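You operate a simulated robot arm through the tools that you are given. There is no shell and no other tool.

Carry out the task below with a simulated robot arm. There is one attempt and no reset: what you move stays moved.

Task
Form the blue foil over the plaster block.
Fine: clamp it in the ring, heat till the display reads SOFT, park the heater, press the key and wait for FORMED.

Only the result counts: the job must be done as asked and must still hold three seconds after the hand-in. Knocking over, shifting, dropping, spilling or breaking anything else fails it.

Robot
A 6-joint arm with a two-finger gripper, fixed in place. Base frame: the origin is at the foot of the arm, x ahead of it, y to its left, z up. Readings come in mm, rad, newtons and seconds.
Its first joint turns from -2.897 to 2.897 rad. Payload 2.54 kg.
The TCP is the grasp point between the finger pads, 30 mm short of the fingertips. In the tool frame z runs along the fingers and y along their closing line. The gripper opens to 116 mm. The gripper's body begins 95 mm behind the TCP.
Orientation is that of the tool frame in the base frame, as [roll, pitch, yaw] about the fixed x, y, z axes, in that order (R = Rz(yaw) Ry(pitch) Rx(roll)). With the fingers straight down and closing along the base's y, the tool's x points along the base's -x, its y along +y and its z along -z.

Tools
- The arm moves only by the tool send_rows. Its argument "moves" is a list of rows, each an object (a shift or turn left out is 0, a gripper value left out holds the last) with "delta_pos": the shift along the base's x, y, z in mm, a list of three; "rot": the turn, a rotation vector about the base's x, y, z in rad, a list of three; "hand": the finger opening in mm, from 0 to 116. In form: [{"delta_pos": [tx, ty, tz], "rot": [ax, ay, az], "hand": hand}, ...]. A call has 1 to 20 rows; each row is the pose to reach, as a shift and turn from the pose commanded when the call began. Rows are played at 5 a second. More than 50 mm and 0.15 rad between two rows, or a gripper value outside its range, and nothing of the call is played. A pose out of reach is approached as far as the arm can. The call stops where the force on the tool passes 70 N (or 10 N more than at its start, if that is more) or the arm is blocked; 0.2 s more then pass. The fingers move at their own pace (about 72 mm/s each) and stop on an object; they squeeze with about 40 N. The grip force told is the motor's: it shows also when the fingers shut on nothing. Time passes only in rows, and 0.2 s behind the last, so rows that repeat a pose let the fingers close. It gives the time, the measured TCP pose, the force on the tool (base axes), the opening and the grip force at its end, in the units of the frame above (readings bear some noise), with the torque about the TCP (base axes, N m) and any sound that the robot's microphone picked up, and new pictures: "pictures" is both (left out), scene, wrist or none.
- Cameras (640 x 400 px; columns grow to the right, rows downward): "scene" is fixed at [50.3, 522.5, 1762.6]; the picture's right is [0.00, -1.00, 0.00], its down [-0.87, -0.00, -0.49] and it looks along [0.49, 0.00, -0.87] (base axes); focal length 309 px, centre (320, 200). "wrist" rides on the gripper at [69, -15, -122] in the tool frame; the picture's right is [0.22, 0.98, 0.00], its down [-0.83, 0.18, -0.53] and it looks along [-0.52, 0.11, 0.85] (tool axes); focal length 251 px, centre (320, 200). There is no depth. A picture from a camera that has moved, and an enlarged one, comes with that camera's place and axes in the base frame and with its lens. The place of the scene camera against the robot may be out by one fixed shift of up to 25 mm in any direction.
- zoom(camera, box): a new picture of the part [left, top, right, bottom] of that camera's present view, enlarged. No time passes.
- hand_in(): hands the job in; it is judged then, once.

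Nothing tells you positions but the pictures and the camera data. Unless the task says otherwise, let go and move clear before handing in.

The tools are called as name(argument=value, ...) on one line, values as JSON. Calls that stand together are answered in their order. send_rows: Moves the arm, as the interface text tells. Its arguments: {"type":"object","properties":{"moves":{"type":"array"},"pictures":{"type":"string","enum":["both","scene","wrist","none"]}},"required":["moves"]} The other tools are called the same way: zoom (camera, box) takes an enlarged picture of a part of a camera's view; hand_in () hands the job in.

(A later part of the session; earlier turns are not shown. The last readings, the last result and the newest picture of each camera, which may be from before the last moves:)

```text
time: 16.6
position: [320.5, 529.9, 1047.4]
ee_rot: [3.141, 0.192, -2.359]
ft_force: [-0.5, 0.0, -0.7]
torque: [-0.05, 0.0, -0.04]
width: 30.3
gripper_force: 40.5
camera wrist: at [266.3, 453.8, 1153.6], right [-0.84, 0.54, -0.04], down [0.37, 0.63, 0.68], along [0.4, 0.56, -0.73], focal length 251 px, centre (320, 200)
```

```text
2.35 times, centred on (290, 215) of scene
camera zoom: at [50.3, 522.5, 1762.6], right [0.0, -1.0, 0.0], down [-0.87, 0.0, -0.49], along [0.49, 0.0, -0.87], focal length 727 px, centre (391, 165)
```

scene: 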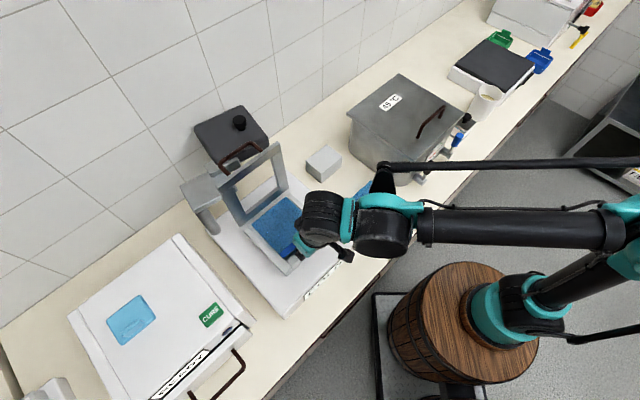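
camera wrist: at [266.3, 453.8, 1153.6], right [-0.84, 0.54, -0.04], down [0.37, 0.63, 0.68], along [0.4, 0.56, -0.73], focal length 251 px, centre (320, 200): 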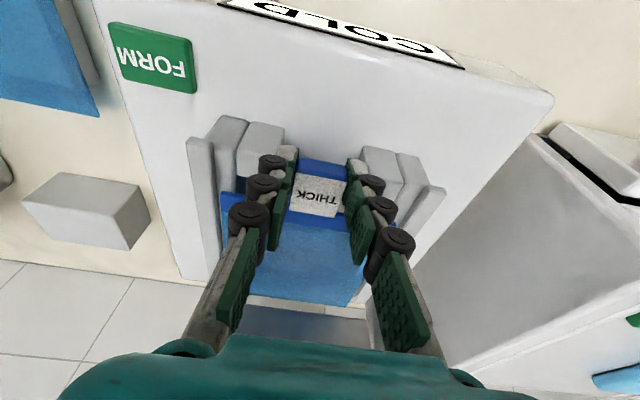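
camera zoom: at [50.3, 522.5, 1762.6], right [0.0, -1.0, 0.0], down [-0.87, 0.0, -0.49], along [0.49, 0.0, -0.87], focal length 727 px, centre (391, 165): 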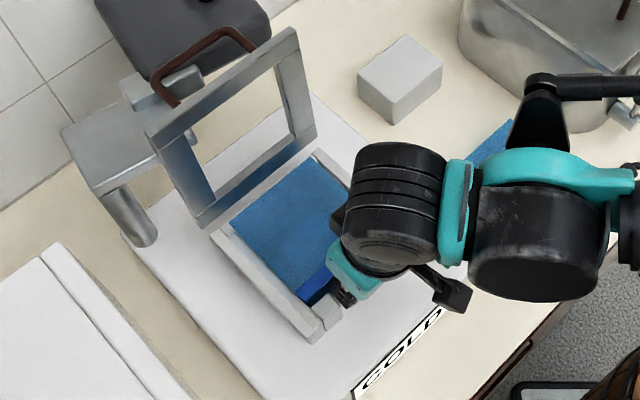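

The foil is centred between the ring walls, with about 10 mm margin on each side. I'll lower it gently in small steps and watch the force.

send_rows(moves=[{"delta_pos": [0, 0, -5]}, {"delta_pos": [0, 0, -10]}, {"delta_pos": [0, 0, -15]}, {"delta_pos": [0, 0, -15]}])

zoom(camera="wrist", box=[170, 90, 450, 330])

zoom(camera="scene", box=[220, 170, 340, 290])

```text
time: 17.3
position: [318.5, 530.2, 1039.0]
ee_rot: [3.14, 0.195, -2.356]
ft_force: [-9.6, -7.5, 17.7]
torque: [0.63, -0.74, -0.12]
width: 30.2
gripper_force: 40.1
stopped in row 3: the force on the tool passed its limit at 78 N (the readings are from after the stop); the commanded pose is now the measured one
camera wrist: at [264.9, 453.9, 1145.3], right [-0.84, 0.54, -0.04], down [0.37, 0.63, 0.68], along [0.4, 0.56, -0.73], focal length 251 px, centre (320, 200)
```

scene: 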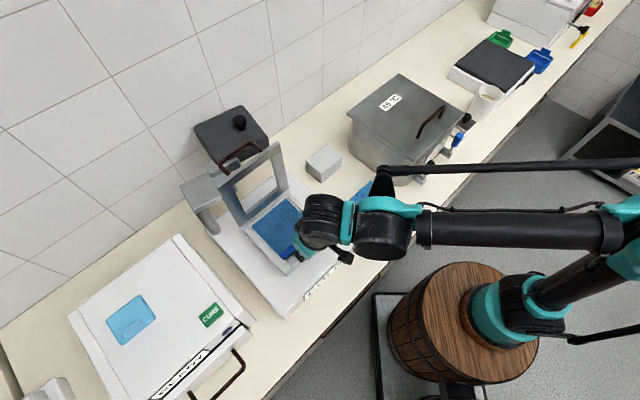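
wrist: 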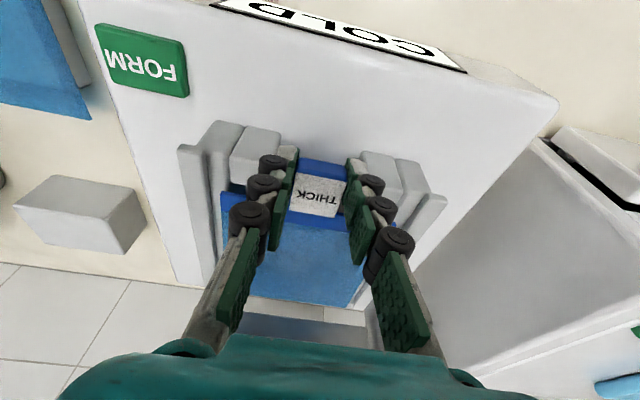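

```text
1.67 times, centred on (310, 210) of wrist
camera zoom: at [264.9, 453.9, 1145.3], right [-0.84, 0.54, -0.04], down [0.37, 0.63, 0.68], along [0.4, 0.56, -0.73], focal length 419 px, centre (337, 183)
```

zoom: 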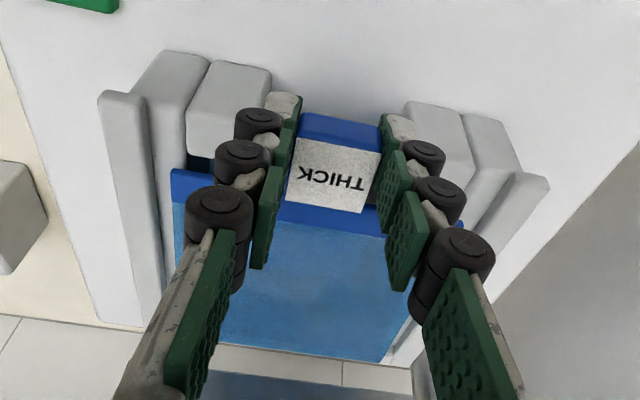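

```text
3.33 times, centred on (280, 230) of scene
camera zoom: at [50.3, 522.5, 1762.6], right [0.0, -1.0, 0.0], down [-0.87, 0.0, -0.49], along [0.49, 0.0, -0.87], focal length 1030 px, centre (453, 100)
```

zoom: 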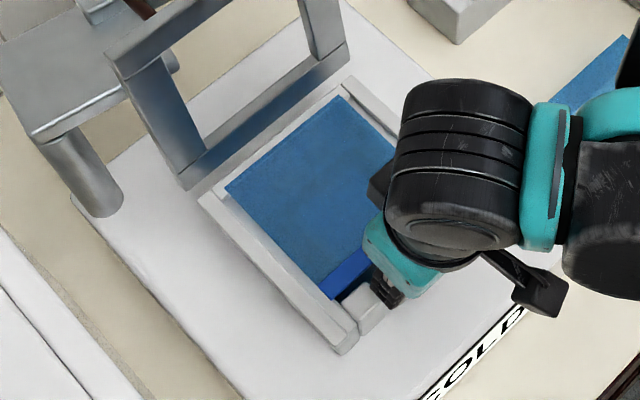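

Contact came a little early, at TCP z of about 1039, with a push back toward the robot. I'll look closely to see whether it is the far edge on the back wall or a fingertip on a post.

zoom(camera="wrist", box=[210, 110, 320, 190])

zoom(camera="wrist", box=[330, 120, 450, 200])

zoom(camera="wrist", box=[230, 270, 380, 345])

zoom(camera="scene", box=[238, 185, 318, 275])

```text
5.00 times, centred on (265, 150) of wrist
camera zoom: at [264.9, 453.9, 1145.3], right [-0.84, 0.54, -0.04], down [0.37, 0.63, 0.68], along [0.4, 0.56, -0.73], focal length 1257 px, centre (595, 450)
```

zoom: 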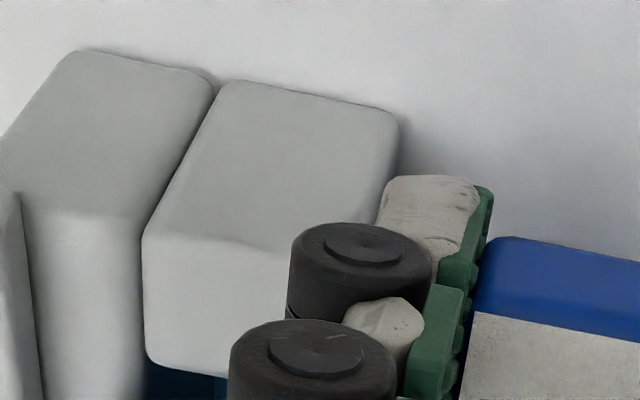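

```text
5.00 times, centred on (390, 160) of wrist
camera zoom: at [264.9, 453.9, 1145.3], right [-0.84, 0.54, -0.04], down [0.37, 0.63, 0.68], along [0.4, 0.56, -0.73], focal length 1257 px, centre (-30, 400)
```

zoom: 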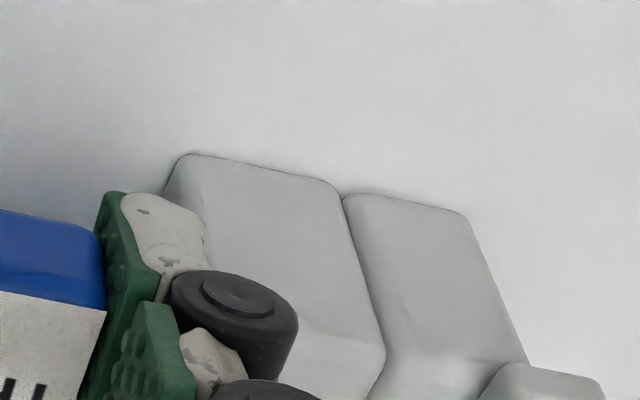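

```text
4.27 times, centred on (305, 308) of wrist
camera zoom: at [264.9, 453.9, 1145.3], right [-0.84, 0.54, -0.04], down [0.37, 0.63, 0.68], along [0.4, 0.56, -0.73], focal length 1073 px, centre (384, -259)
```

zoom: 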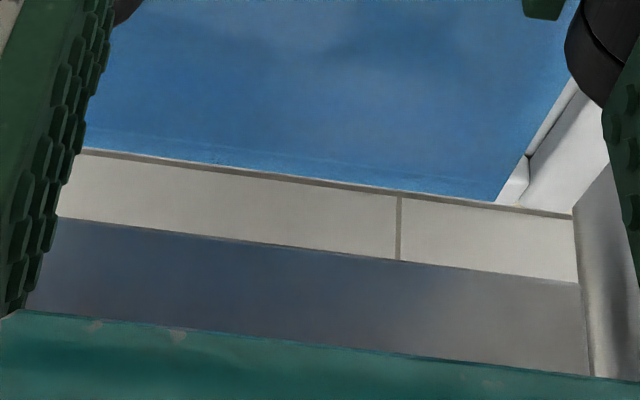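

```text
4.44 times, centred on (278, 230) of scene
camera zoom: at [50.3, 522.5, 1762.6], right [0.0, -1.0, 0.0], down [-0.87, 0.0, -0.49], along [0.49, 0.0, -0.87], focal length 1373 px, centre (507, 67)
```

zoom: 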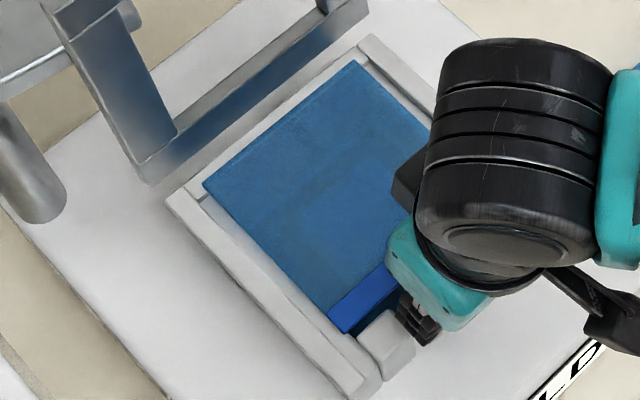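

The far edge of the foil is resting on the back wall, so the foil sits about 8 mm too far in. I'll raise it slightly, shift it 8 mm toward the front, and lower it again.

send_rows(moves=[{"delta_pos": [0, 0, 5]}, {"delta_pos": [0, 0, 10]}, {"delta_pos": [-2.3, -3.3, 10]}, {"delta_pos": [-4.6, -6.7, 10]}, {"delta_pos": [-4.6, -6.7, 5]}, {"delta_pos": [-4.6, -6.7, 1]}, {"delta_pos": [-4.6, -6.7, 1]}])

zoom(camera="scene", box=[238, 185, 318, 275])

zoom(camera="wrist", box=[170, 90, 450, 330])

```text
time: 18.9
position: [314.8, 524.3, 1039.0]
ee_rot: [3.139, 0.195, -2.357]
ft_force: [0.5, -0.4, -0.4]
torque: [-0.04, 0.0, 0.02]
width: 30.4
gripper_force: 39.7
camera wrist: at [261.5, 448.1, 1145.3], right [-0.84, 0.54, -0.04], down [0.37, 0.63, 0.68], along [0.4, 0.56, -0.73], focal length 251 px, centre (320, 200)
```

scene: 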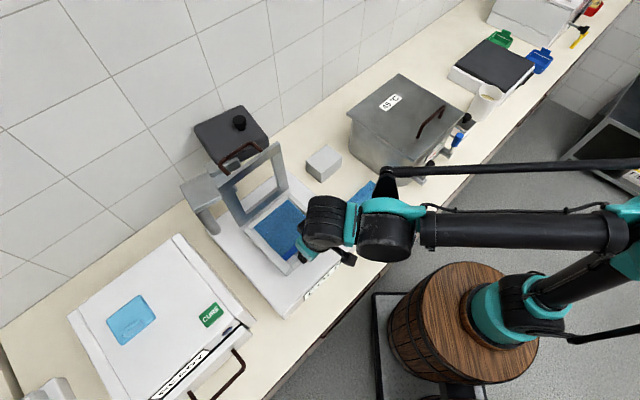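
wrist: 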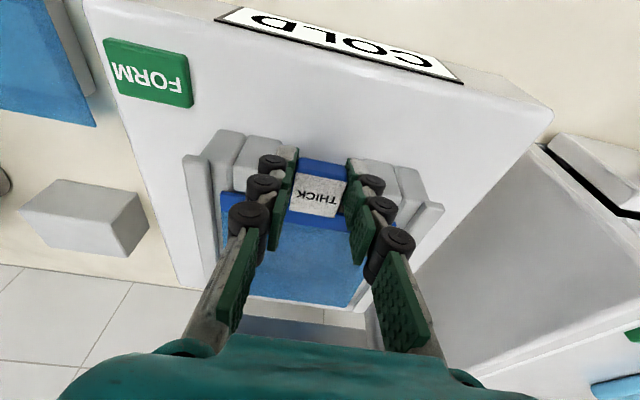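

```text
4.44 times, centred on (278, 230) of scene
camera zoom: at [50.3, 522.5, 1762.6], right [0.0, -1.0, 0.0], down [-0.87, 0.0, -0.49], along [0.49, 0.0, -0.87], focal length 1373 px, centre (507, 67)
```

zoom: 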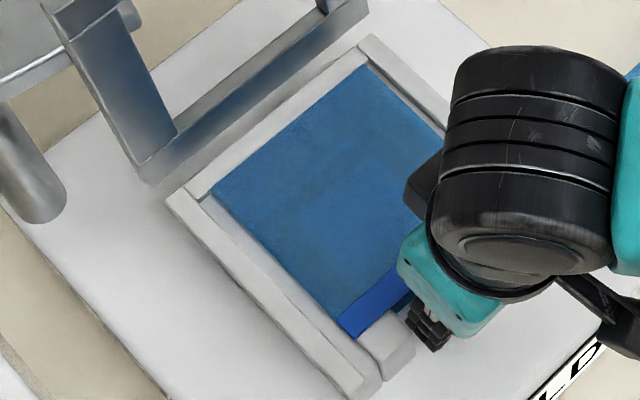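

```text
1.67 times, centred on (310, 210) of wrist
camera zoom: at [261.5, 448.1, 1145.3], right [-0.84, 0.54, -0.04], down [0.37, 0.63, 0.68], along [0.4, 0.56, -0.73], focal length 419 px, centre (337, 183)
```

zoom: 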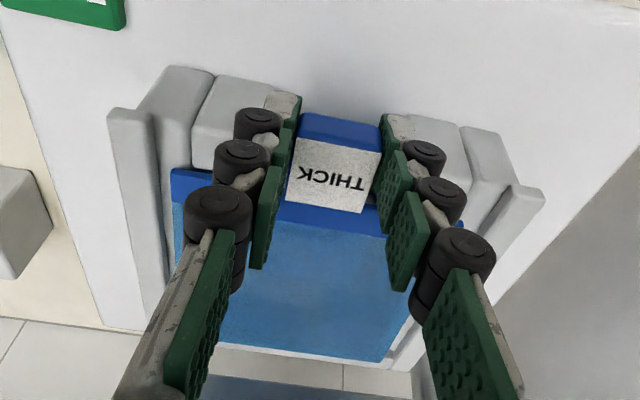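

No contact now at the same height, and the gaps look even. I'll continue lowering gently.

send_rows(moves=[{"delta_pos": [0, 0, -3]}, {"delta_pos": [0, 0, -6]}, {"delta_pos": [0, 0, -9]}, {"delta_pos": [0, 0, -9]}])

zoom(camera="scene", box=[238, 185, 318, 275])

zoom(camera="wrist", box=[170, 90, 450, 330])

```text
time: 19.9
position: [315.0, 523.8, 1029.9]
ee_rot: [3.14, 0.195, -2.357]
ft_force: [1.7, 5.1, 22.9]
torque: [0.33, -0.58, -0.03]
width: 30.1
gripper_force: 39.5
camera wrist: at [261.3, 447.9, 1136.7], right [-0.84, 0.54, -0.04], down [0.37, 0.63, 0.68], along [0.4, 0.56, -0.73], focal length 251 px, centre (320, 200)
```

scene: 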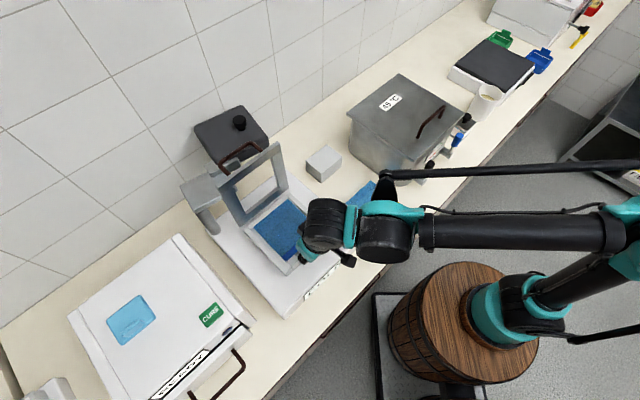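
wrist: 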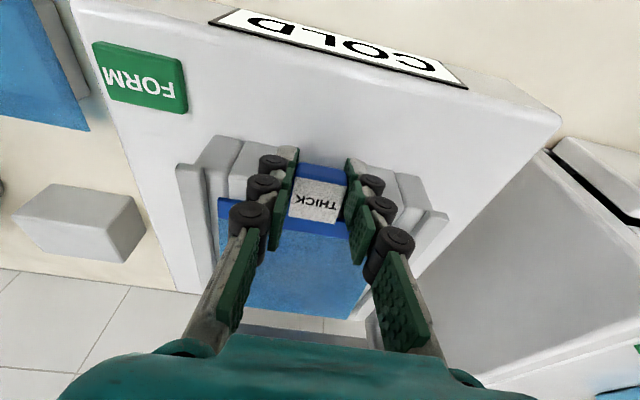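

```text
4.44 times, centred on (278, 230) of scene
camera zoom: at [50.3, 522.5, 1762.6], right [0.0, -1.0, 0.0], down [-0.87, 0.0, -0.49], along [0.49, 0.0, -0.87], focal length 1373 px, centre (507, 67)
```

zoom: 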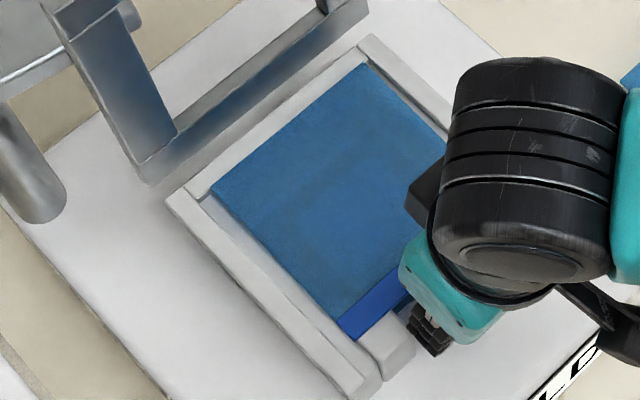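

```text
1.67 times, centred on (310, 210) of wrist
camera zoom: at [261.3, 447.9, 1136.7], right [-0.84, 0.54, -0.04], down [0.37, 0.63, 0.68], along [0.4, 0.56, -0.73], focal length 419 px, centre (337, 183)
```

zoom: 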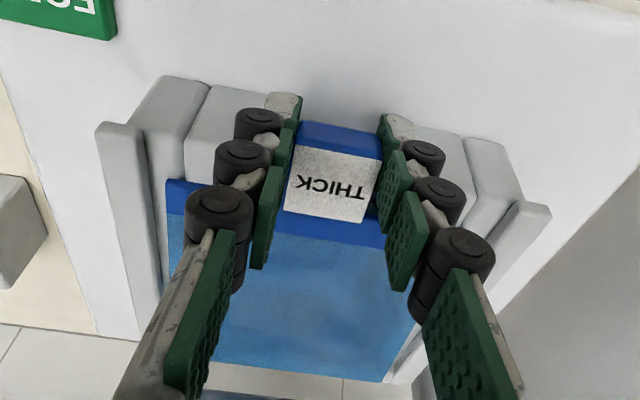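

The band now appears to bear on the front posts (about 23 N). I'll zoom in to confirm how it sits before releasing.

zoom(camera="wrist", box=[200, 120, 300, 220])

zoom(camera="wrist", box=[340, 130, 460, 230])

zoom(camera="wrist", box=[230, 270, 390, 350])

zoom(camera="scene", box=[275, 235, 325, 275])

zoom(camera="scene", box=[240, 185, 310, 240])

```text
4.00 times, centred on (250, 170) of wrist
camera zoom: at [261.3, 447.9, 1136.7], right [-0.84, 0.54, -0.04], down [0.37, 0.63, 0.68], along [0.4, 0.56, -0.73], focal length 1006 px, centre (600, 320)
```

zoom: 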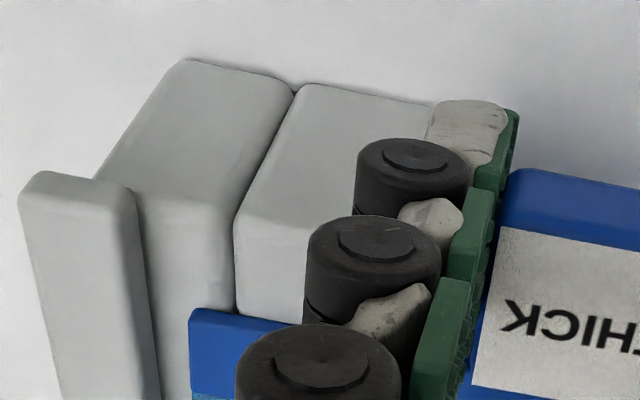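

```text
4.00 times, centred on (400, 180) of wrist
camera zoom: at [261.3, 447.9, 1136.7], right [-0.84, 0.54, -0.04], down [0.37, 0.63, 0.68], along [0.4, 0.56, -0.73], focal length 1006 px, centre (0, 280)
```

zoom: 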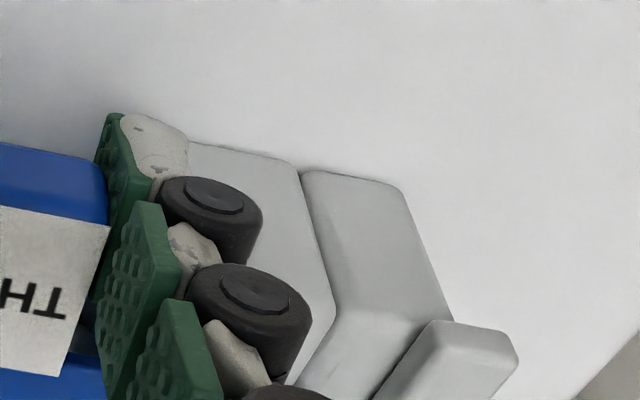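

```text
4.00 times, centred on (310, 310) of wrist
camera zoom: at [261.3, 447.9, 1136.7], right [-0.84, 0.54, -0.04], down [0.37, 0.63, 0.68], along [0.4, 0.56, -0.73], focal length 1006 px, centre (360, -240)
```

zoom: 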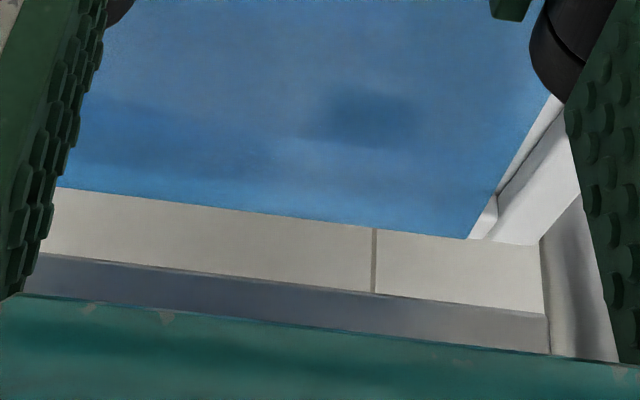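

```text
10.00 times, centred on (300, 255) of scene
camera zoom: at [50.3, 522.5, 1762.6], right [0.0, -1.0, 0.0], down [-0.87, 0.0, -0.49], along [0.49, 0.0, -0.87], focal length 3090 px, centre (520, -350)
```

zoom: 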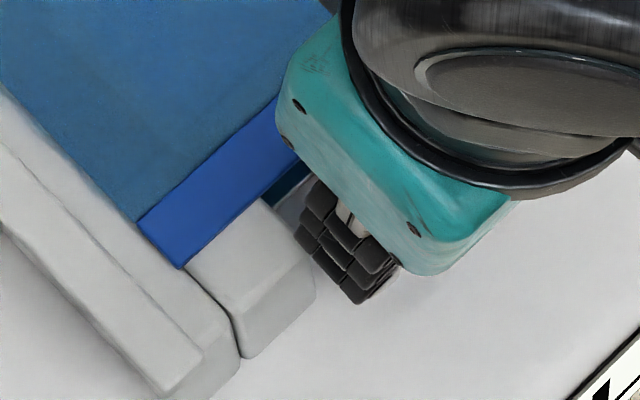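

```text
7.27 times, centred on (275, 212) of scene
camera zoom: at [50.3, 522.5, 1762.6], right [0.0, -1.0, 0.0], down [-0.87, 0.0, -0.49], along [0.49, 0.0, -0.87], focal length 2247 px, centre (647, 109)
```

zoom: 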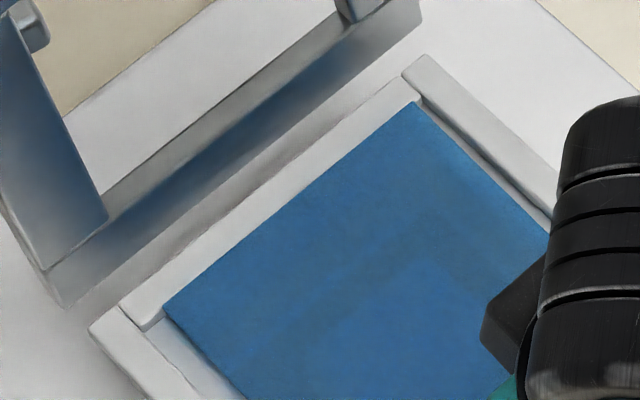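

The band only just overlaps the back edges of the posts, by about 1–2 mm. I'll raise it slightly, shift it 3.5 mm toward the front for even overlap, and lower it again.

send_rows(moves=[{"delta_pos": [0, 0, 4]}, {"delta_pos": [0, 0, 8]}, {"delta_pos": [-2.5, -2.5, 8]}, {"delta_pos": [-2.5, -2.5, 4]}, {"delta_pos": [-2.5, -2.5, 2]}, {"delta_pos": [-2.5, -2.5, 2]}])

zoom(camera="scene", box=[275, 235, 325, 275])

zoom(camera="scene", box=[240, 185, 310, 240])

zoom(camera="wrist", box=[200, 120, 300, 220])

```text
time: 21.3
position: [311.4, 521.4, 1031.1]
ee_rot: [3.14, 0.195, -2.356]
ft_force: [-0.2, -0.1, 0.1]
torque: [0.0, 0.03, -0.01]
width: 30.2
gripper_force: 40.0
camera wrist: at [258.7, 445.5, 1138.3], right [-0.84, 0.54, -0.04], down [0.37, 0.63, 0.68], along [0.4, 0.56, -0.73], focal length 251 px, centre (320, 200)
```

scene: 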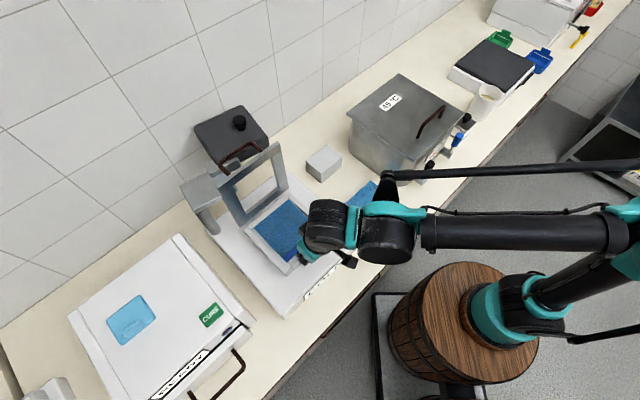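
wrist: 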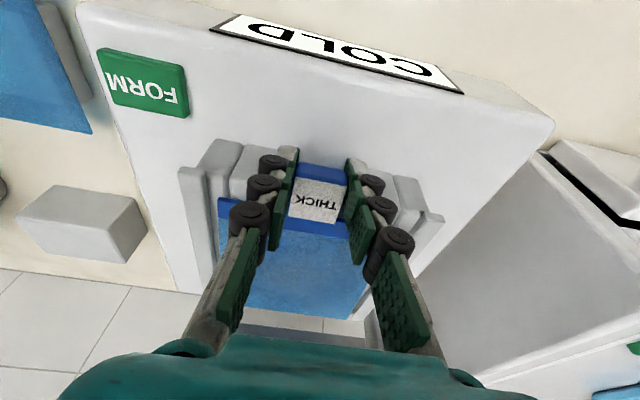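

```text
10.00 times, centred on (300, 255) of scene
camera zoom: at [50.3, 522.5, 1762.6], right [0.0, -1.0, 0.0], down [-0.87, 0.0, -0.49], along [0.49, 0.0, -0.87], focal length 3090 px, centre (520, -350)
```

zoom: 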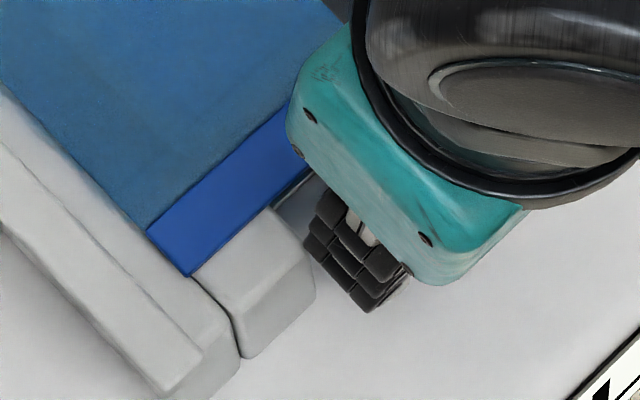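

```text
7.27 times, centred on (275, 212) of scene
camera zoom: at [50.3, 522.5, 1762.6], right [0.0, -1.0, 0.0], down [-0.87, 0.0, -0.49], along [0.49, 0.0, -0.87], focal length 2247 px, centre (647, 109)
```

zoom: 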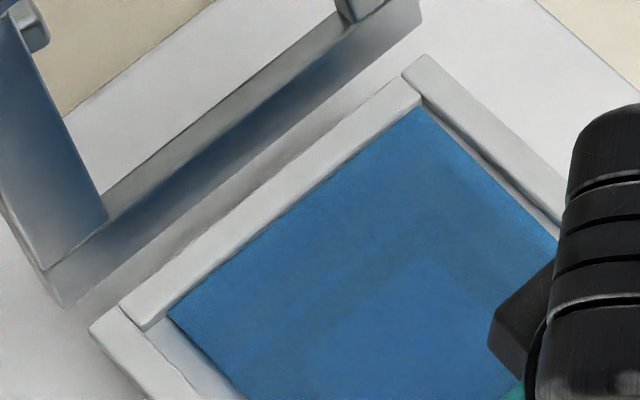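

```text
4.00 times, centred on (250, 170) of wrist
camera zoom: at [258.7, 445.5, 1138.3], right [-0.84, 0.54, -0.04], down [0.37, 0.63, 0.68], along [0.4, 0.56, -0.73], focal length 1006 px, centre (600, 320)
```

zoom: 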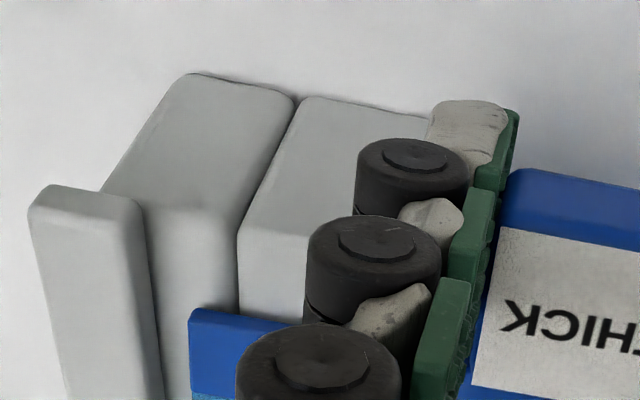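

The overlap is better now and there is no contact force. I'll lower the last few millimetres until it touches.

send_rows(moves=[{"delta_pos": [0, 0, -1.5]}, {"delta_pos": [0, 0, -3]}, {"delta_pos": [0, 0, -3]}], pictures="wrist")

zoom(camera="wrist", box=[170, 90, 450, 350])

```text
time: 22.1
position: [312.6, 521.4, 1029.4]
ee_rot: [3.14, 0.199, -2.357]
ft_force: [3.4, 4.3, 25.9]
torque: [0.39, -0.65, 0.02]
width: 29.9
gripper_force: 40.2
camera wrist: at [258.6, 445.3, 1135.7], right [-0.84, 0.54, -0.04], down [0.37, 0.63, 0.69], along [0.4, 0.56, -0.73], focal length 251 px, centre (320, 200)
```

wrist: 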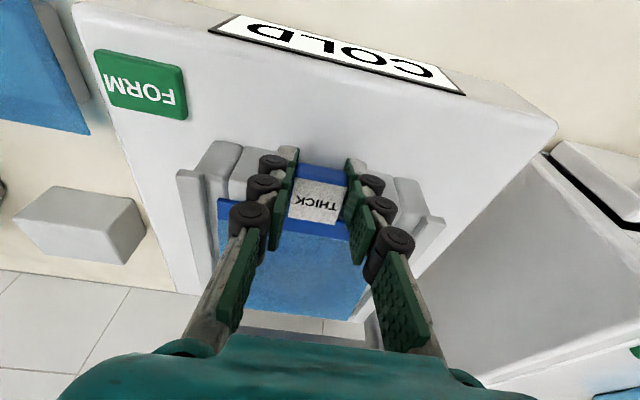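

```text
1.54 times, centred on (310, 220) of wrist
camera zoom: at [258.6, 445.3, 1135.7], right [-0.84, 0.54, -0.04], down [0.37, 0.63, 0.69], along [0.4, 0.56, -0.73], focal length 387 px, centre (335, 169)
```

zoom: 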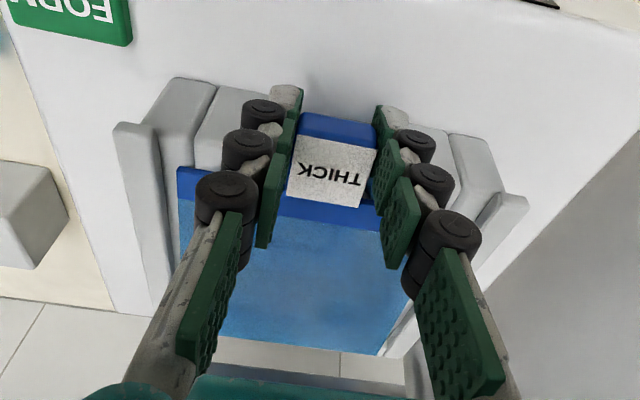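

The foil is seated on the posts. I'll relieve the preload, open just a few millimetres each side and check that it stays put.

send_rows(moves=[{"delta_pos": [0, 0, 1.5]}, {"delta_pos": [0, 0, 1.5], "hand": 34}, {"delta_pos": [0, 0, 1.5], "hand": 38}, {"delta_pos": [0, 0, 1.5], "hand": 38}])

zoom(camera="wrist", box=[170, 90, 450, 350])

zoom(camera="scene", box=[238, 185, 328, 285])

```text
time: 23.1
position: [312.8, 520.8, 1029.3]
ee_rot: [3.139, 0.196, -2.357]
ft_force: [-1.2, 0.7, -0.1]
torque: [0.01, 0.02, -0.01]
width: 37.8
gripper_force: 0.1
camera wrist: at [258.7, 445.4, 1136.5], right [-0.84, 0.54, -0.04], down [0.37, 0.63, 0.68], along [0.4, 0.56, -0.73], focal length 251 px, centre (320, 200)
```

scene: 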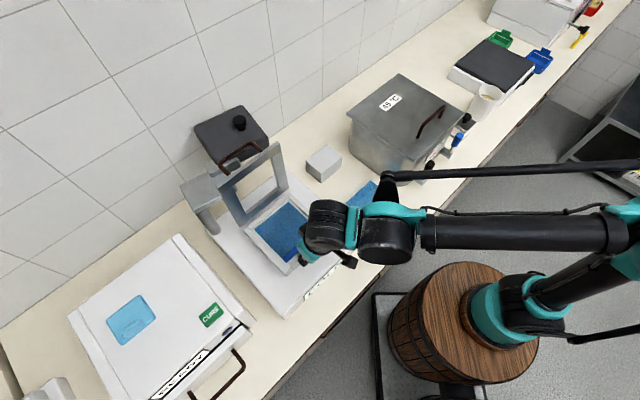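
wrist: 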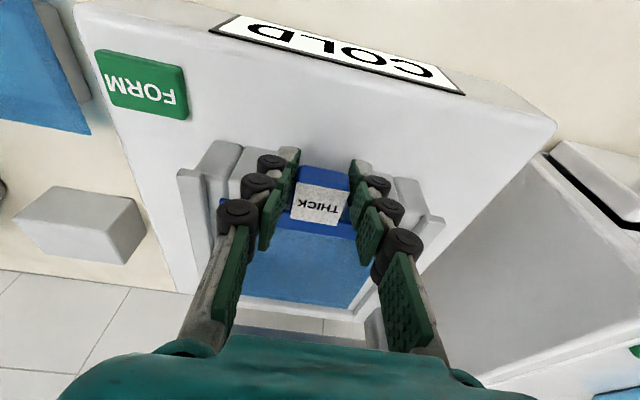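

```text
1.54 times, centred on (310, 220) of wrist
camera zoom: at [258.7, 445.4, 1136.5], right [-0.84, 0.54, -0.04], down [0.37, 0.63, 0.68], along [0.4, 0.56, -0.73], focal length 387 px, centre (335, 169)
```

zoom: 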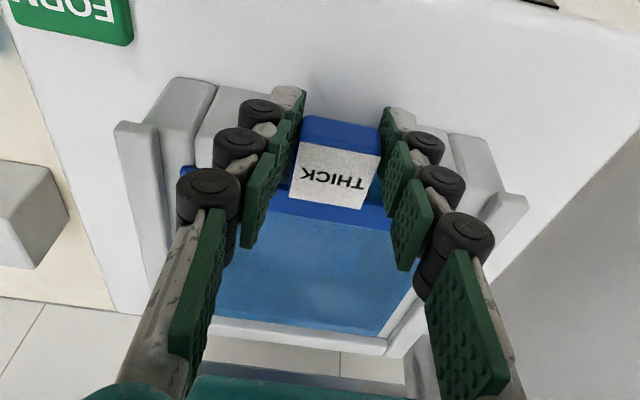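

```text
4.00 times, centred on (283, 235) of scene
camera zoom: at [50.3, 522.5, 1762.6], right [0.0, -1.0, 0.0], down [-0.87, 0.0, -0.49], along [0.49, 0.0, -0.87], focal length 1236 px, centre (468, 60)
```

zoom: 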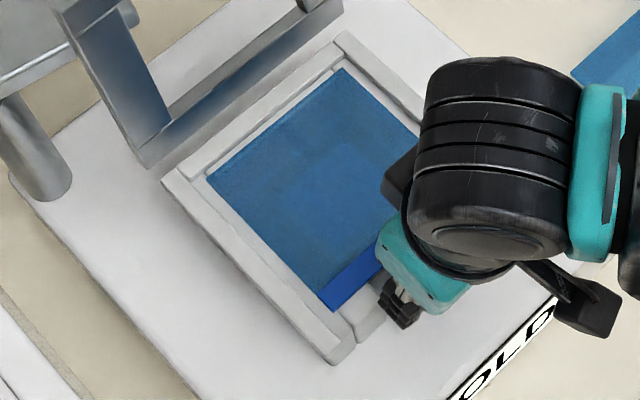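

The foil now lies flat in the ring, evenly seated. I'll back off along the tool axis and look at it.

send_rows(moves=[{"delta_pos": [-1.4, -1.4, 10]}, {"delta_pos": [-4.1, -4.1, 30]}, {"delta_pos": [-8.2, -8.2, 60]}, {"delta_pos": [-13.5, -13.5, 98]}, {"delta_pos": [-35, -35, 130]}, {"delta_pos": [-55, -55, 165]}, {"delta_pos": [-55, -55, 165]}])

zoom(camera="wrist", box=[200, 100, 440, 330])

zoom(camera="scene", box=[180, 90, 340, 290])

```text
time: 24.7
position: [257.2, 465.4, 1195.4]
ee_rot: [3.14, 0.193, -2.357]
ft_force: [0.6, -0.4, -0.1]
torque: [-0.02, -0.02, -0.02]
width: 38.2
gripper_force: 0.0
camera wrist: at [203.5, 389.1, 1301.5], right [-0.84, 0.54, -0.04], down [0.37, 0.63, 0.68], along [0.4, 0.56, -0.73], focal length 251 px, centre (320, 200)
```

scene: 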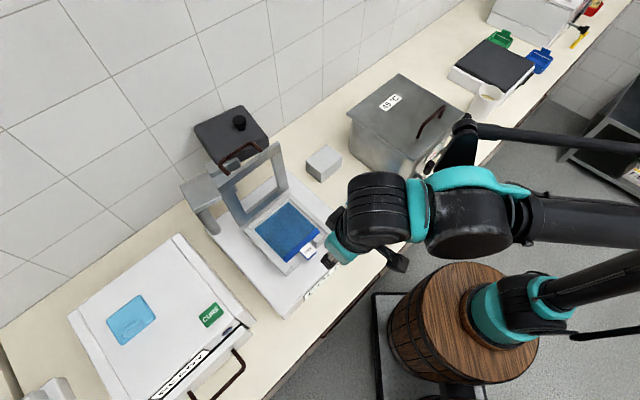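
wrist: 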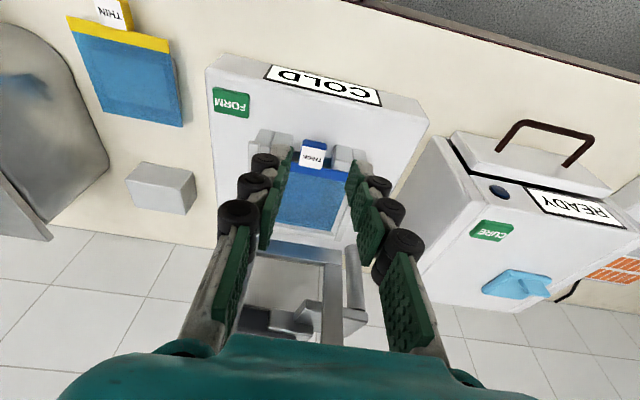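

```text
1.74 times, centred on (320, 215) of wrist
camera zoom: at [203.5, 389.1, 1301.5], right [-0.84, 0.54, -0.04], down [0.37, 0.63, 0.68], along [0.4, 0.56, -0.73], focal length 437 px, centre (320, 174)
```

zoom: 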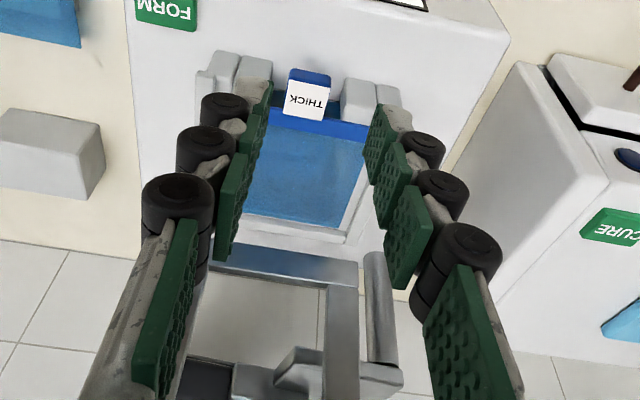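

```text
2.00 times, centred on (260, 190) of scene
camera zoom: at [50.3, 522.5, 1762.6], right [0.0, -1.0, 0.0], down [-0.87, 0.0, -0.49], along [0.49, 0.0, -0.87], focal length 618 px, centre (440, 220)
```

zoom: 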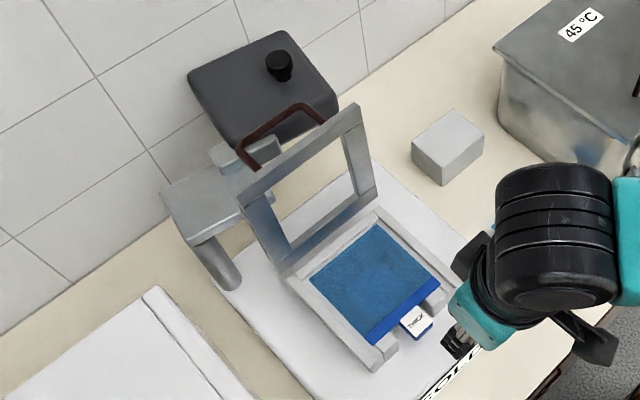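

The foil is in the ring with its band on the posts. Next is the lid: I'll level the gripper and move to a viewpoint in front of the open lid to locate its handle and hinge.

send_rows(moves=[{"delta_pos": [10, 10, 30], "rot": [-0.045, 0.046, 0], "hand": 116}, {"delta_pos": [30, 30, 60], "rot": [-0.09, 0.092, 0]}, {"delta_pos": [55, 56, 85], "rot": [-0.135, 0.137, 0]}, {"delta_pos": [85, 87, 100], "rot": [-0.135, 0.137, 0]}, {"delta_pos": [111, 113, 100], "rot": [-0.135, 0.137, 0]}, {"delta_pos": [111, 113, 100], "rot": [-0.135, 0.137, 0]}])

zoom(camera="wrist", box=[180, 100, 460, 350])

zoom(camera="scene", box=[180, 90, 300, 240])

```text
time: 26.1
position: [370.0, 579.3, 1296.6]
ee_rot: [3.139, 0.005, -2.356]
ft_force: [-0.1, -0.8, -0.3]
torque: [-0.01, 0.01, -0.01]
width: 116.1
gripper_force: 0.2
camera wrist: at [331.6, 519.3, 1417.5], right [-0.84, 0.54, 0.0], down [0.46, 0.71, 0.54], along [0.29, 0.45, -0.84], focal length 251 px, centre (320, 200)
```

scene: 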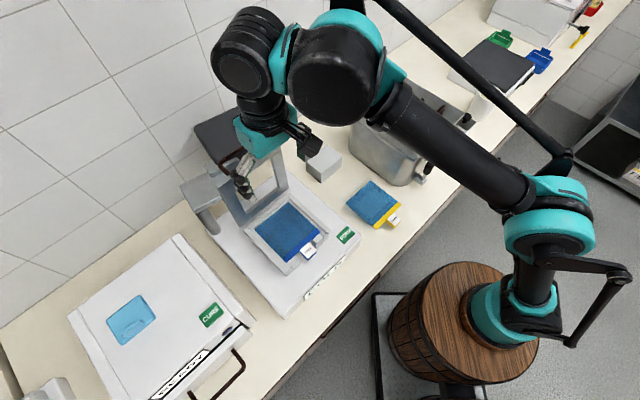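
wrist: 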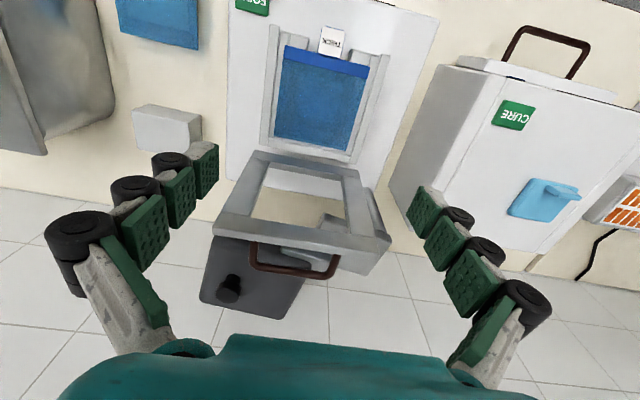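

```text
1.60 times, centred on (320, 225) of wrist
camera zoom: at [331.6, 519.3, 1417.5], right [-0.84, 0.54, 0.0], down [0.46, 0.71, 0.54], along [0.29, 0.45, -0.84], focal length 402 px, centre (320, 160)
```

zoom: 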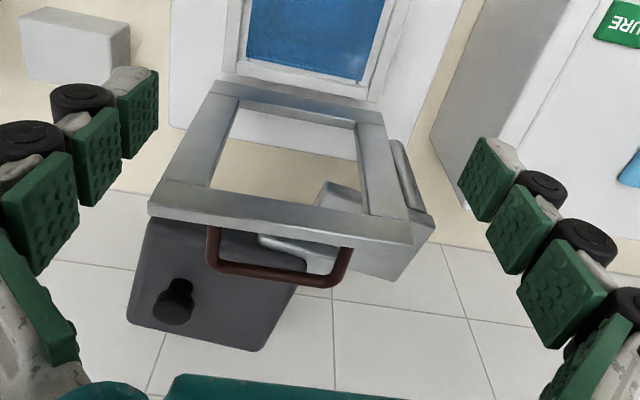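

```text
2.67 times, centred on (240, 165) of scene
camera zoom: at [50.3, 522.5, 1762.6], right [0.0, -1.0, 0.0], down [-0.87, 0.0, -0.49], along [0.49, 0.0, -0.87], focal length 824 px, centre (533, 293)
```

zoom: 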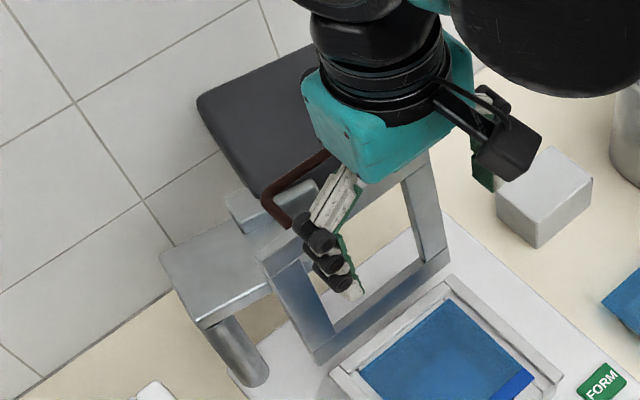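

I located the lid: its top edge is at about z 1227, and the handle rod is about 43 mm behind it at about z 1228. I'll rotate the gripper 90° so it closes across the rod, and hover above the handle for a closer look.

send_rows(moves=[{"delta_pos": [0, 0, 15], "rot": [0, 0, -0.14], "hand": 60}, {"delta_pos": [0, 0, 30], "rot": [0, 0, -0.28]}, {"delta_pos": [8, 8, 40], "rot": [0, 0, -0.42]}, {"delta_pos": [20, 20, 50], "rot": [0, 0, -0.56]}, {"delta_pos": [35, 34, 50], "rot": [0, 0, -0.7]}, {"delta_pos": [50, 49, 50], "rot": [0, 0, -0.84]}, {"delta_pos": [65, 64, 50], "rot": [0, 0, -0.98]}, {"delta_pos": [80, 78, 50], "rot": [0, 0, -1.12]}, {"delta_pos": [92, 90, 50], "rot": [0, 0, -1.26]}, {"delta_pos": [100, 98, 50], "rot": [0, 0, -1.4]}, {"delta_pos": [103, 101, 50], "rot": [0, 0, -1.54]}, {"delta_pos": [103, 101, 50], "rot": [0, 0, -1.571]}, {"delta_pos": [103, 101, 50], "rot": [0, 0, -1.571]}])

zoom(camera="wrist", box=[180, 100, 460, 350])

zoom(camera="scene", box=[180, 90, 300, 240])

```text
time: 28.9
position: [447.6, 620.6, 1276.8]
ee_rot: [3.14, 0.003, 2.354]
ft_force: [-0.6, 0.3, -0.6]
torque: [-0.02, 0.0, -0.01]
width: 60.0
gripper_force: 0.1
out of reach, approached as far as the arm can: row 3, 4, 5, 6, 7, 8, 9, 10, 11, 12, 13
camera wrist: at [387.3, 657.2, 1400.0], right [0.54, 0.84, 0.0], down [0.71, -0.46, 0.54], along [0.45, -0.29, -0.84], focal length 251 px, centre (320, 200)
```

scene: 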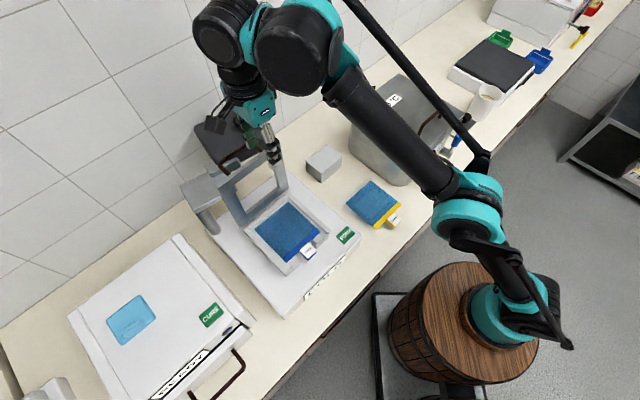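
wrist: 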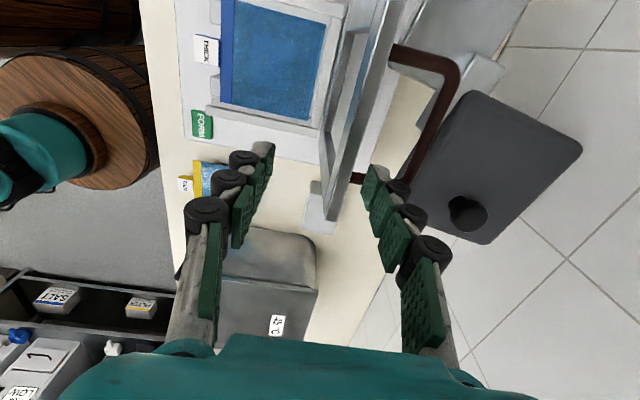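

```text
1.60 times, centred on (320, 225) of wrist
camera zoom: at [387.3, 657.2, 1400.0], right [0.54, 0.84, 0.0], down [0.71, -0.46, 0.54], along [0.45, -0.29, -0.84], focal length 402 px, centre (320, 160)
```

zoom: 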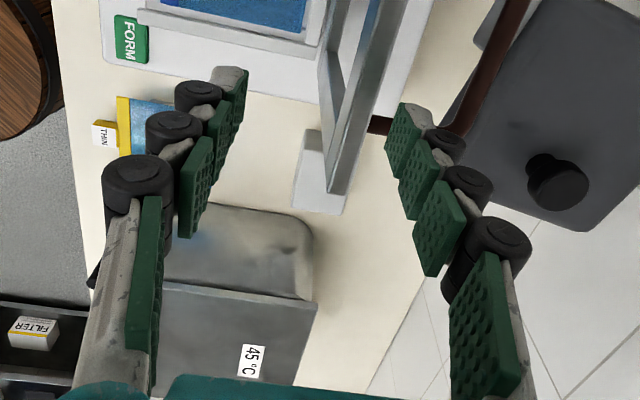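

```text
2.67 times, centred on (240, 165) of scene
camera zoom: at [50.3, 522.5, 1762.6], right [0.0, -1.0, 0.0], down [-0.87, 0.0, -0.49], along [0.49, 0.0, -0.87], focal length 824 px, centre (533, 293)
```

zoom: 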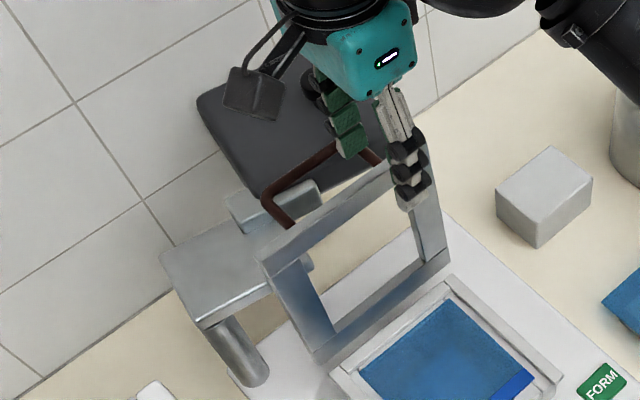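

Pointing straight down, the handle is just beyond reach, so the arm stopped short above the lid without contact. I'll first find out which pose is being taken as commanded, using a small retreat.

send_rows(moves=[{"delta_pos": [-7, -7, 0]}], pictures="none")

```text
time: 29.3
position: [441.0, 612.4, 1279.2]
ee_rot: [3.139, 0.003, 2.356]
ft_force: [0.7, 0.2, -0.7]
torque: [-0.02, 0.01, -0.01]
width: 60.1
gripper_force: 0.2
```

The commanded pose follows the measured one. Now I'll tilt the gripper about 30° with the fingers pointing toward the wall, which should extend the reach, and raise it a little.

send_rows(moves=[{"delta_pos": [-5, -5, 5], "rot": [0.07, -0.07, 0]}, {"delta_pos": [-8, -8, 12], "rot": [0.16, -0.16, 0]}, {"delta_pos": [-8, -8, 20], "rot": [0.25, -0.25, 0]}, {"delta_pos": [-8, -8, 30], "rot": [0.33, -0.33, 0]}, {"delta_pos": [-8, -8, 40], "rot": [0.37, -0.37, 0]}, {"delta_pos": [-8, -8, 40], "rot": [0.37, -0.37, 0]}])

zoom(camera="wrist", box=[220, 60, 480, 320])

zoom(camera="scene", box=[180, 90, 300, 240])

```text
time: 30.7
position: [435.3, 604.2, 1320.3]
ee_rot: [2.614, 0.002, 2.354]
ft_force: [0.0, 0.0, -0.2]
torque: [-0.01, 0.01, -0.01]
width: 59.9
gripper_force: 0.1
camera wrist: at [332.8, 600.1, 1418.0], right [0.45, 0.75, 0.49], down [0.5, -0.66, 0.55], along [0.74, 0.0, -0.67], focal length 251 px, centre (320, 200)
```

scene: 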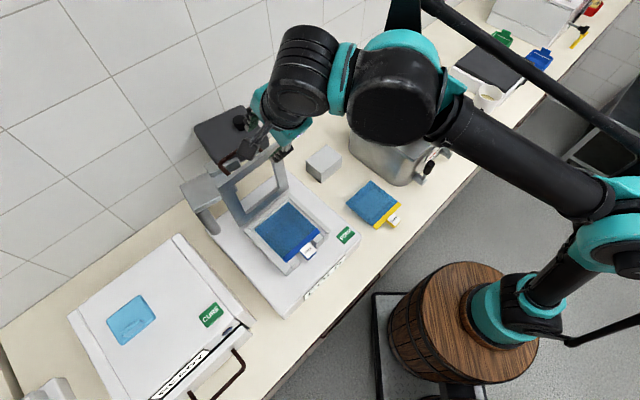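
wrist: 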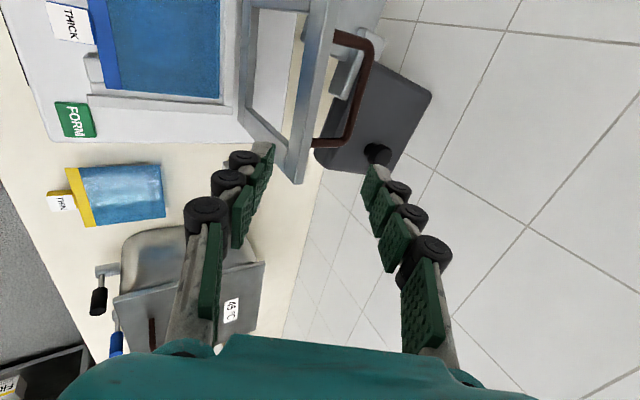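

```text
1.54 times, centred on (350, 190) of wrist
camera zoom: at [332.8, 600.1, 1418.0], right [0.45, 0.75, 0.49], down [0.5, -0.66, 0.55], along [0.74, 0.0, -0.67], focal length 387 px, centre (274, 215)
```

zoom: 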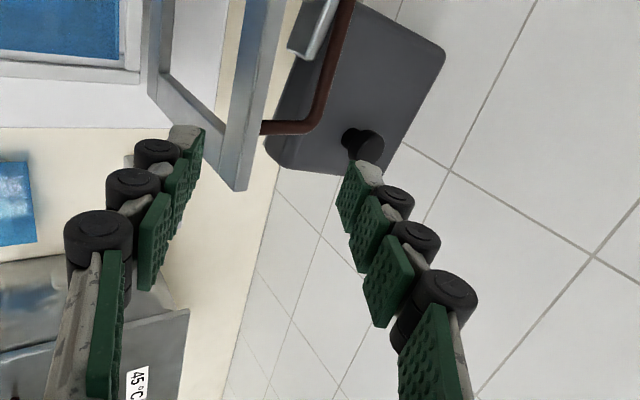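

```text
2.67 times, centred on (240, 165) of scene
camera zoom: at [50.3, 522.5, 1762.6], right [0.0, -1.0, 0.0], down [-0.87, 0.0, -0.49], along [0.49, 0.0, -0.87], focal length 824 px, centre (533, 293)
```

zoom: 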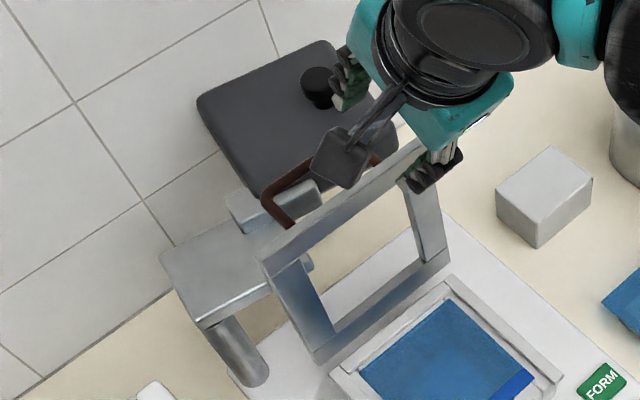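

The tilted pose works and gives a clear view along the lid. I'll zoom in on the handle for precise coordinates.

zoom(camera="wrist", box=[290, 10, 410, 190])

zoom(camera="scene", box=[215, 130, 275, 190])

```text
2.22 times, centred on (350, 100) of wrist
camera zoom: at [332.8, 600.1, 1418.0], right [0.45, 0.75, 0.49], down [0.5, -0.66, 0.55], along [0.74, 0.0, -0.67], focal length 559 px, centre (253, 422)
```

zoom: 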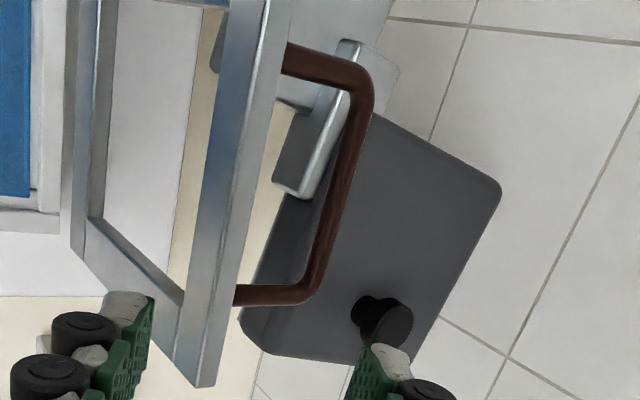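

```text
6.67 times, centred on (245, 160) of scene
camera zoom: at [50.3, 522.5, 1762.6], right [0.0, -1.0, 0.0], down [-0.87, 0.0, -0.49], along [0.49, 0.0, -0.87], focal length 2060 px, centre (820, 467)
```

zoom: 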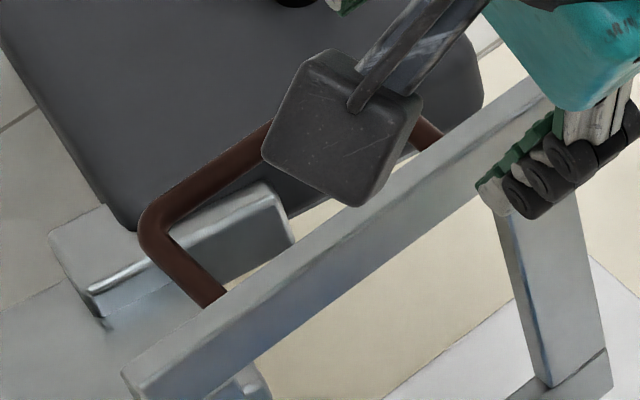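

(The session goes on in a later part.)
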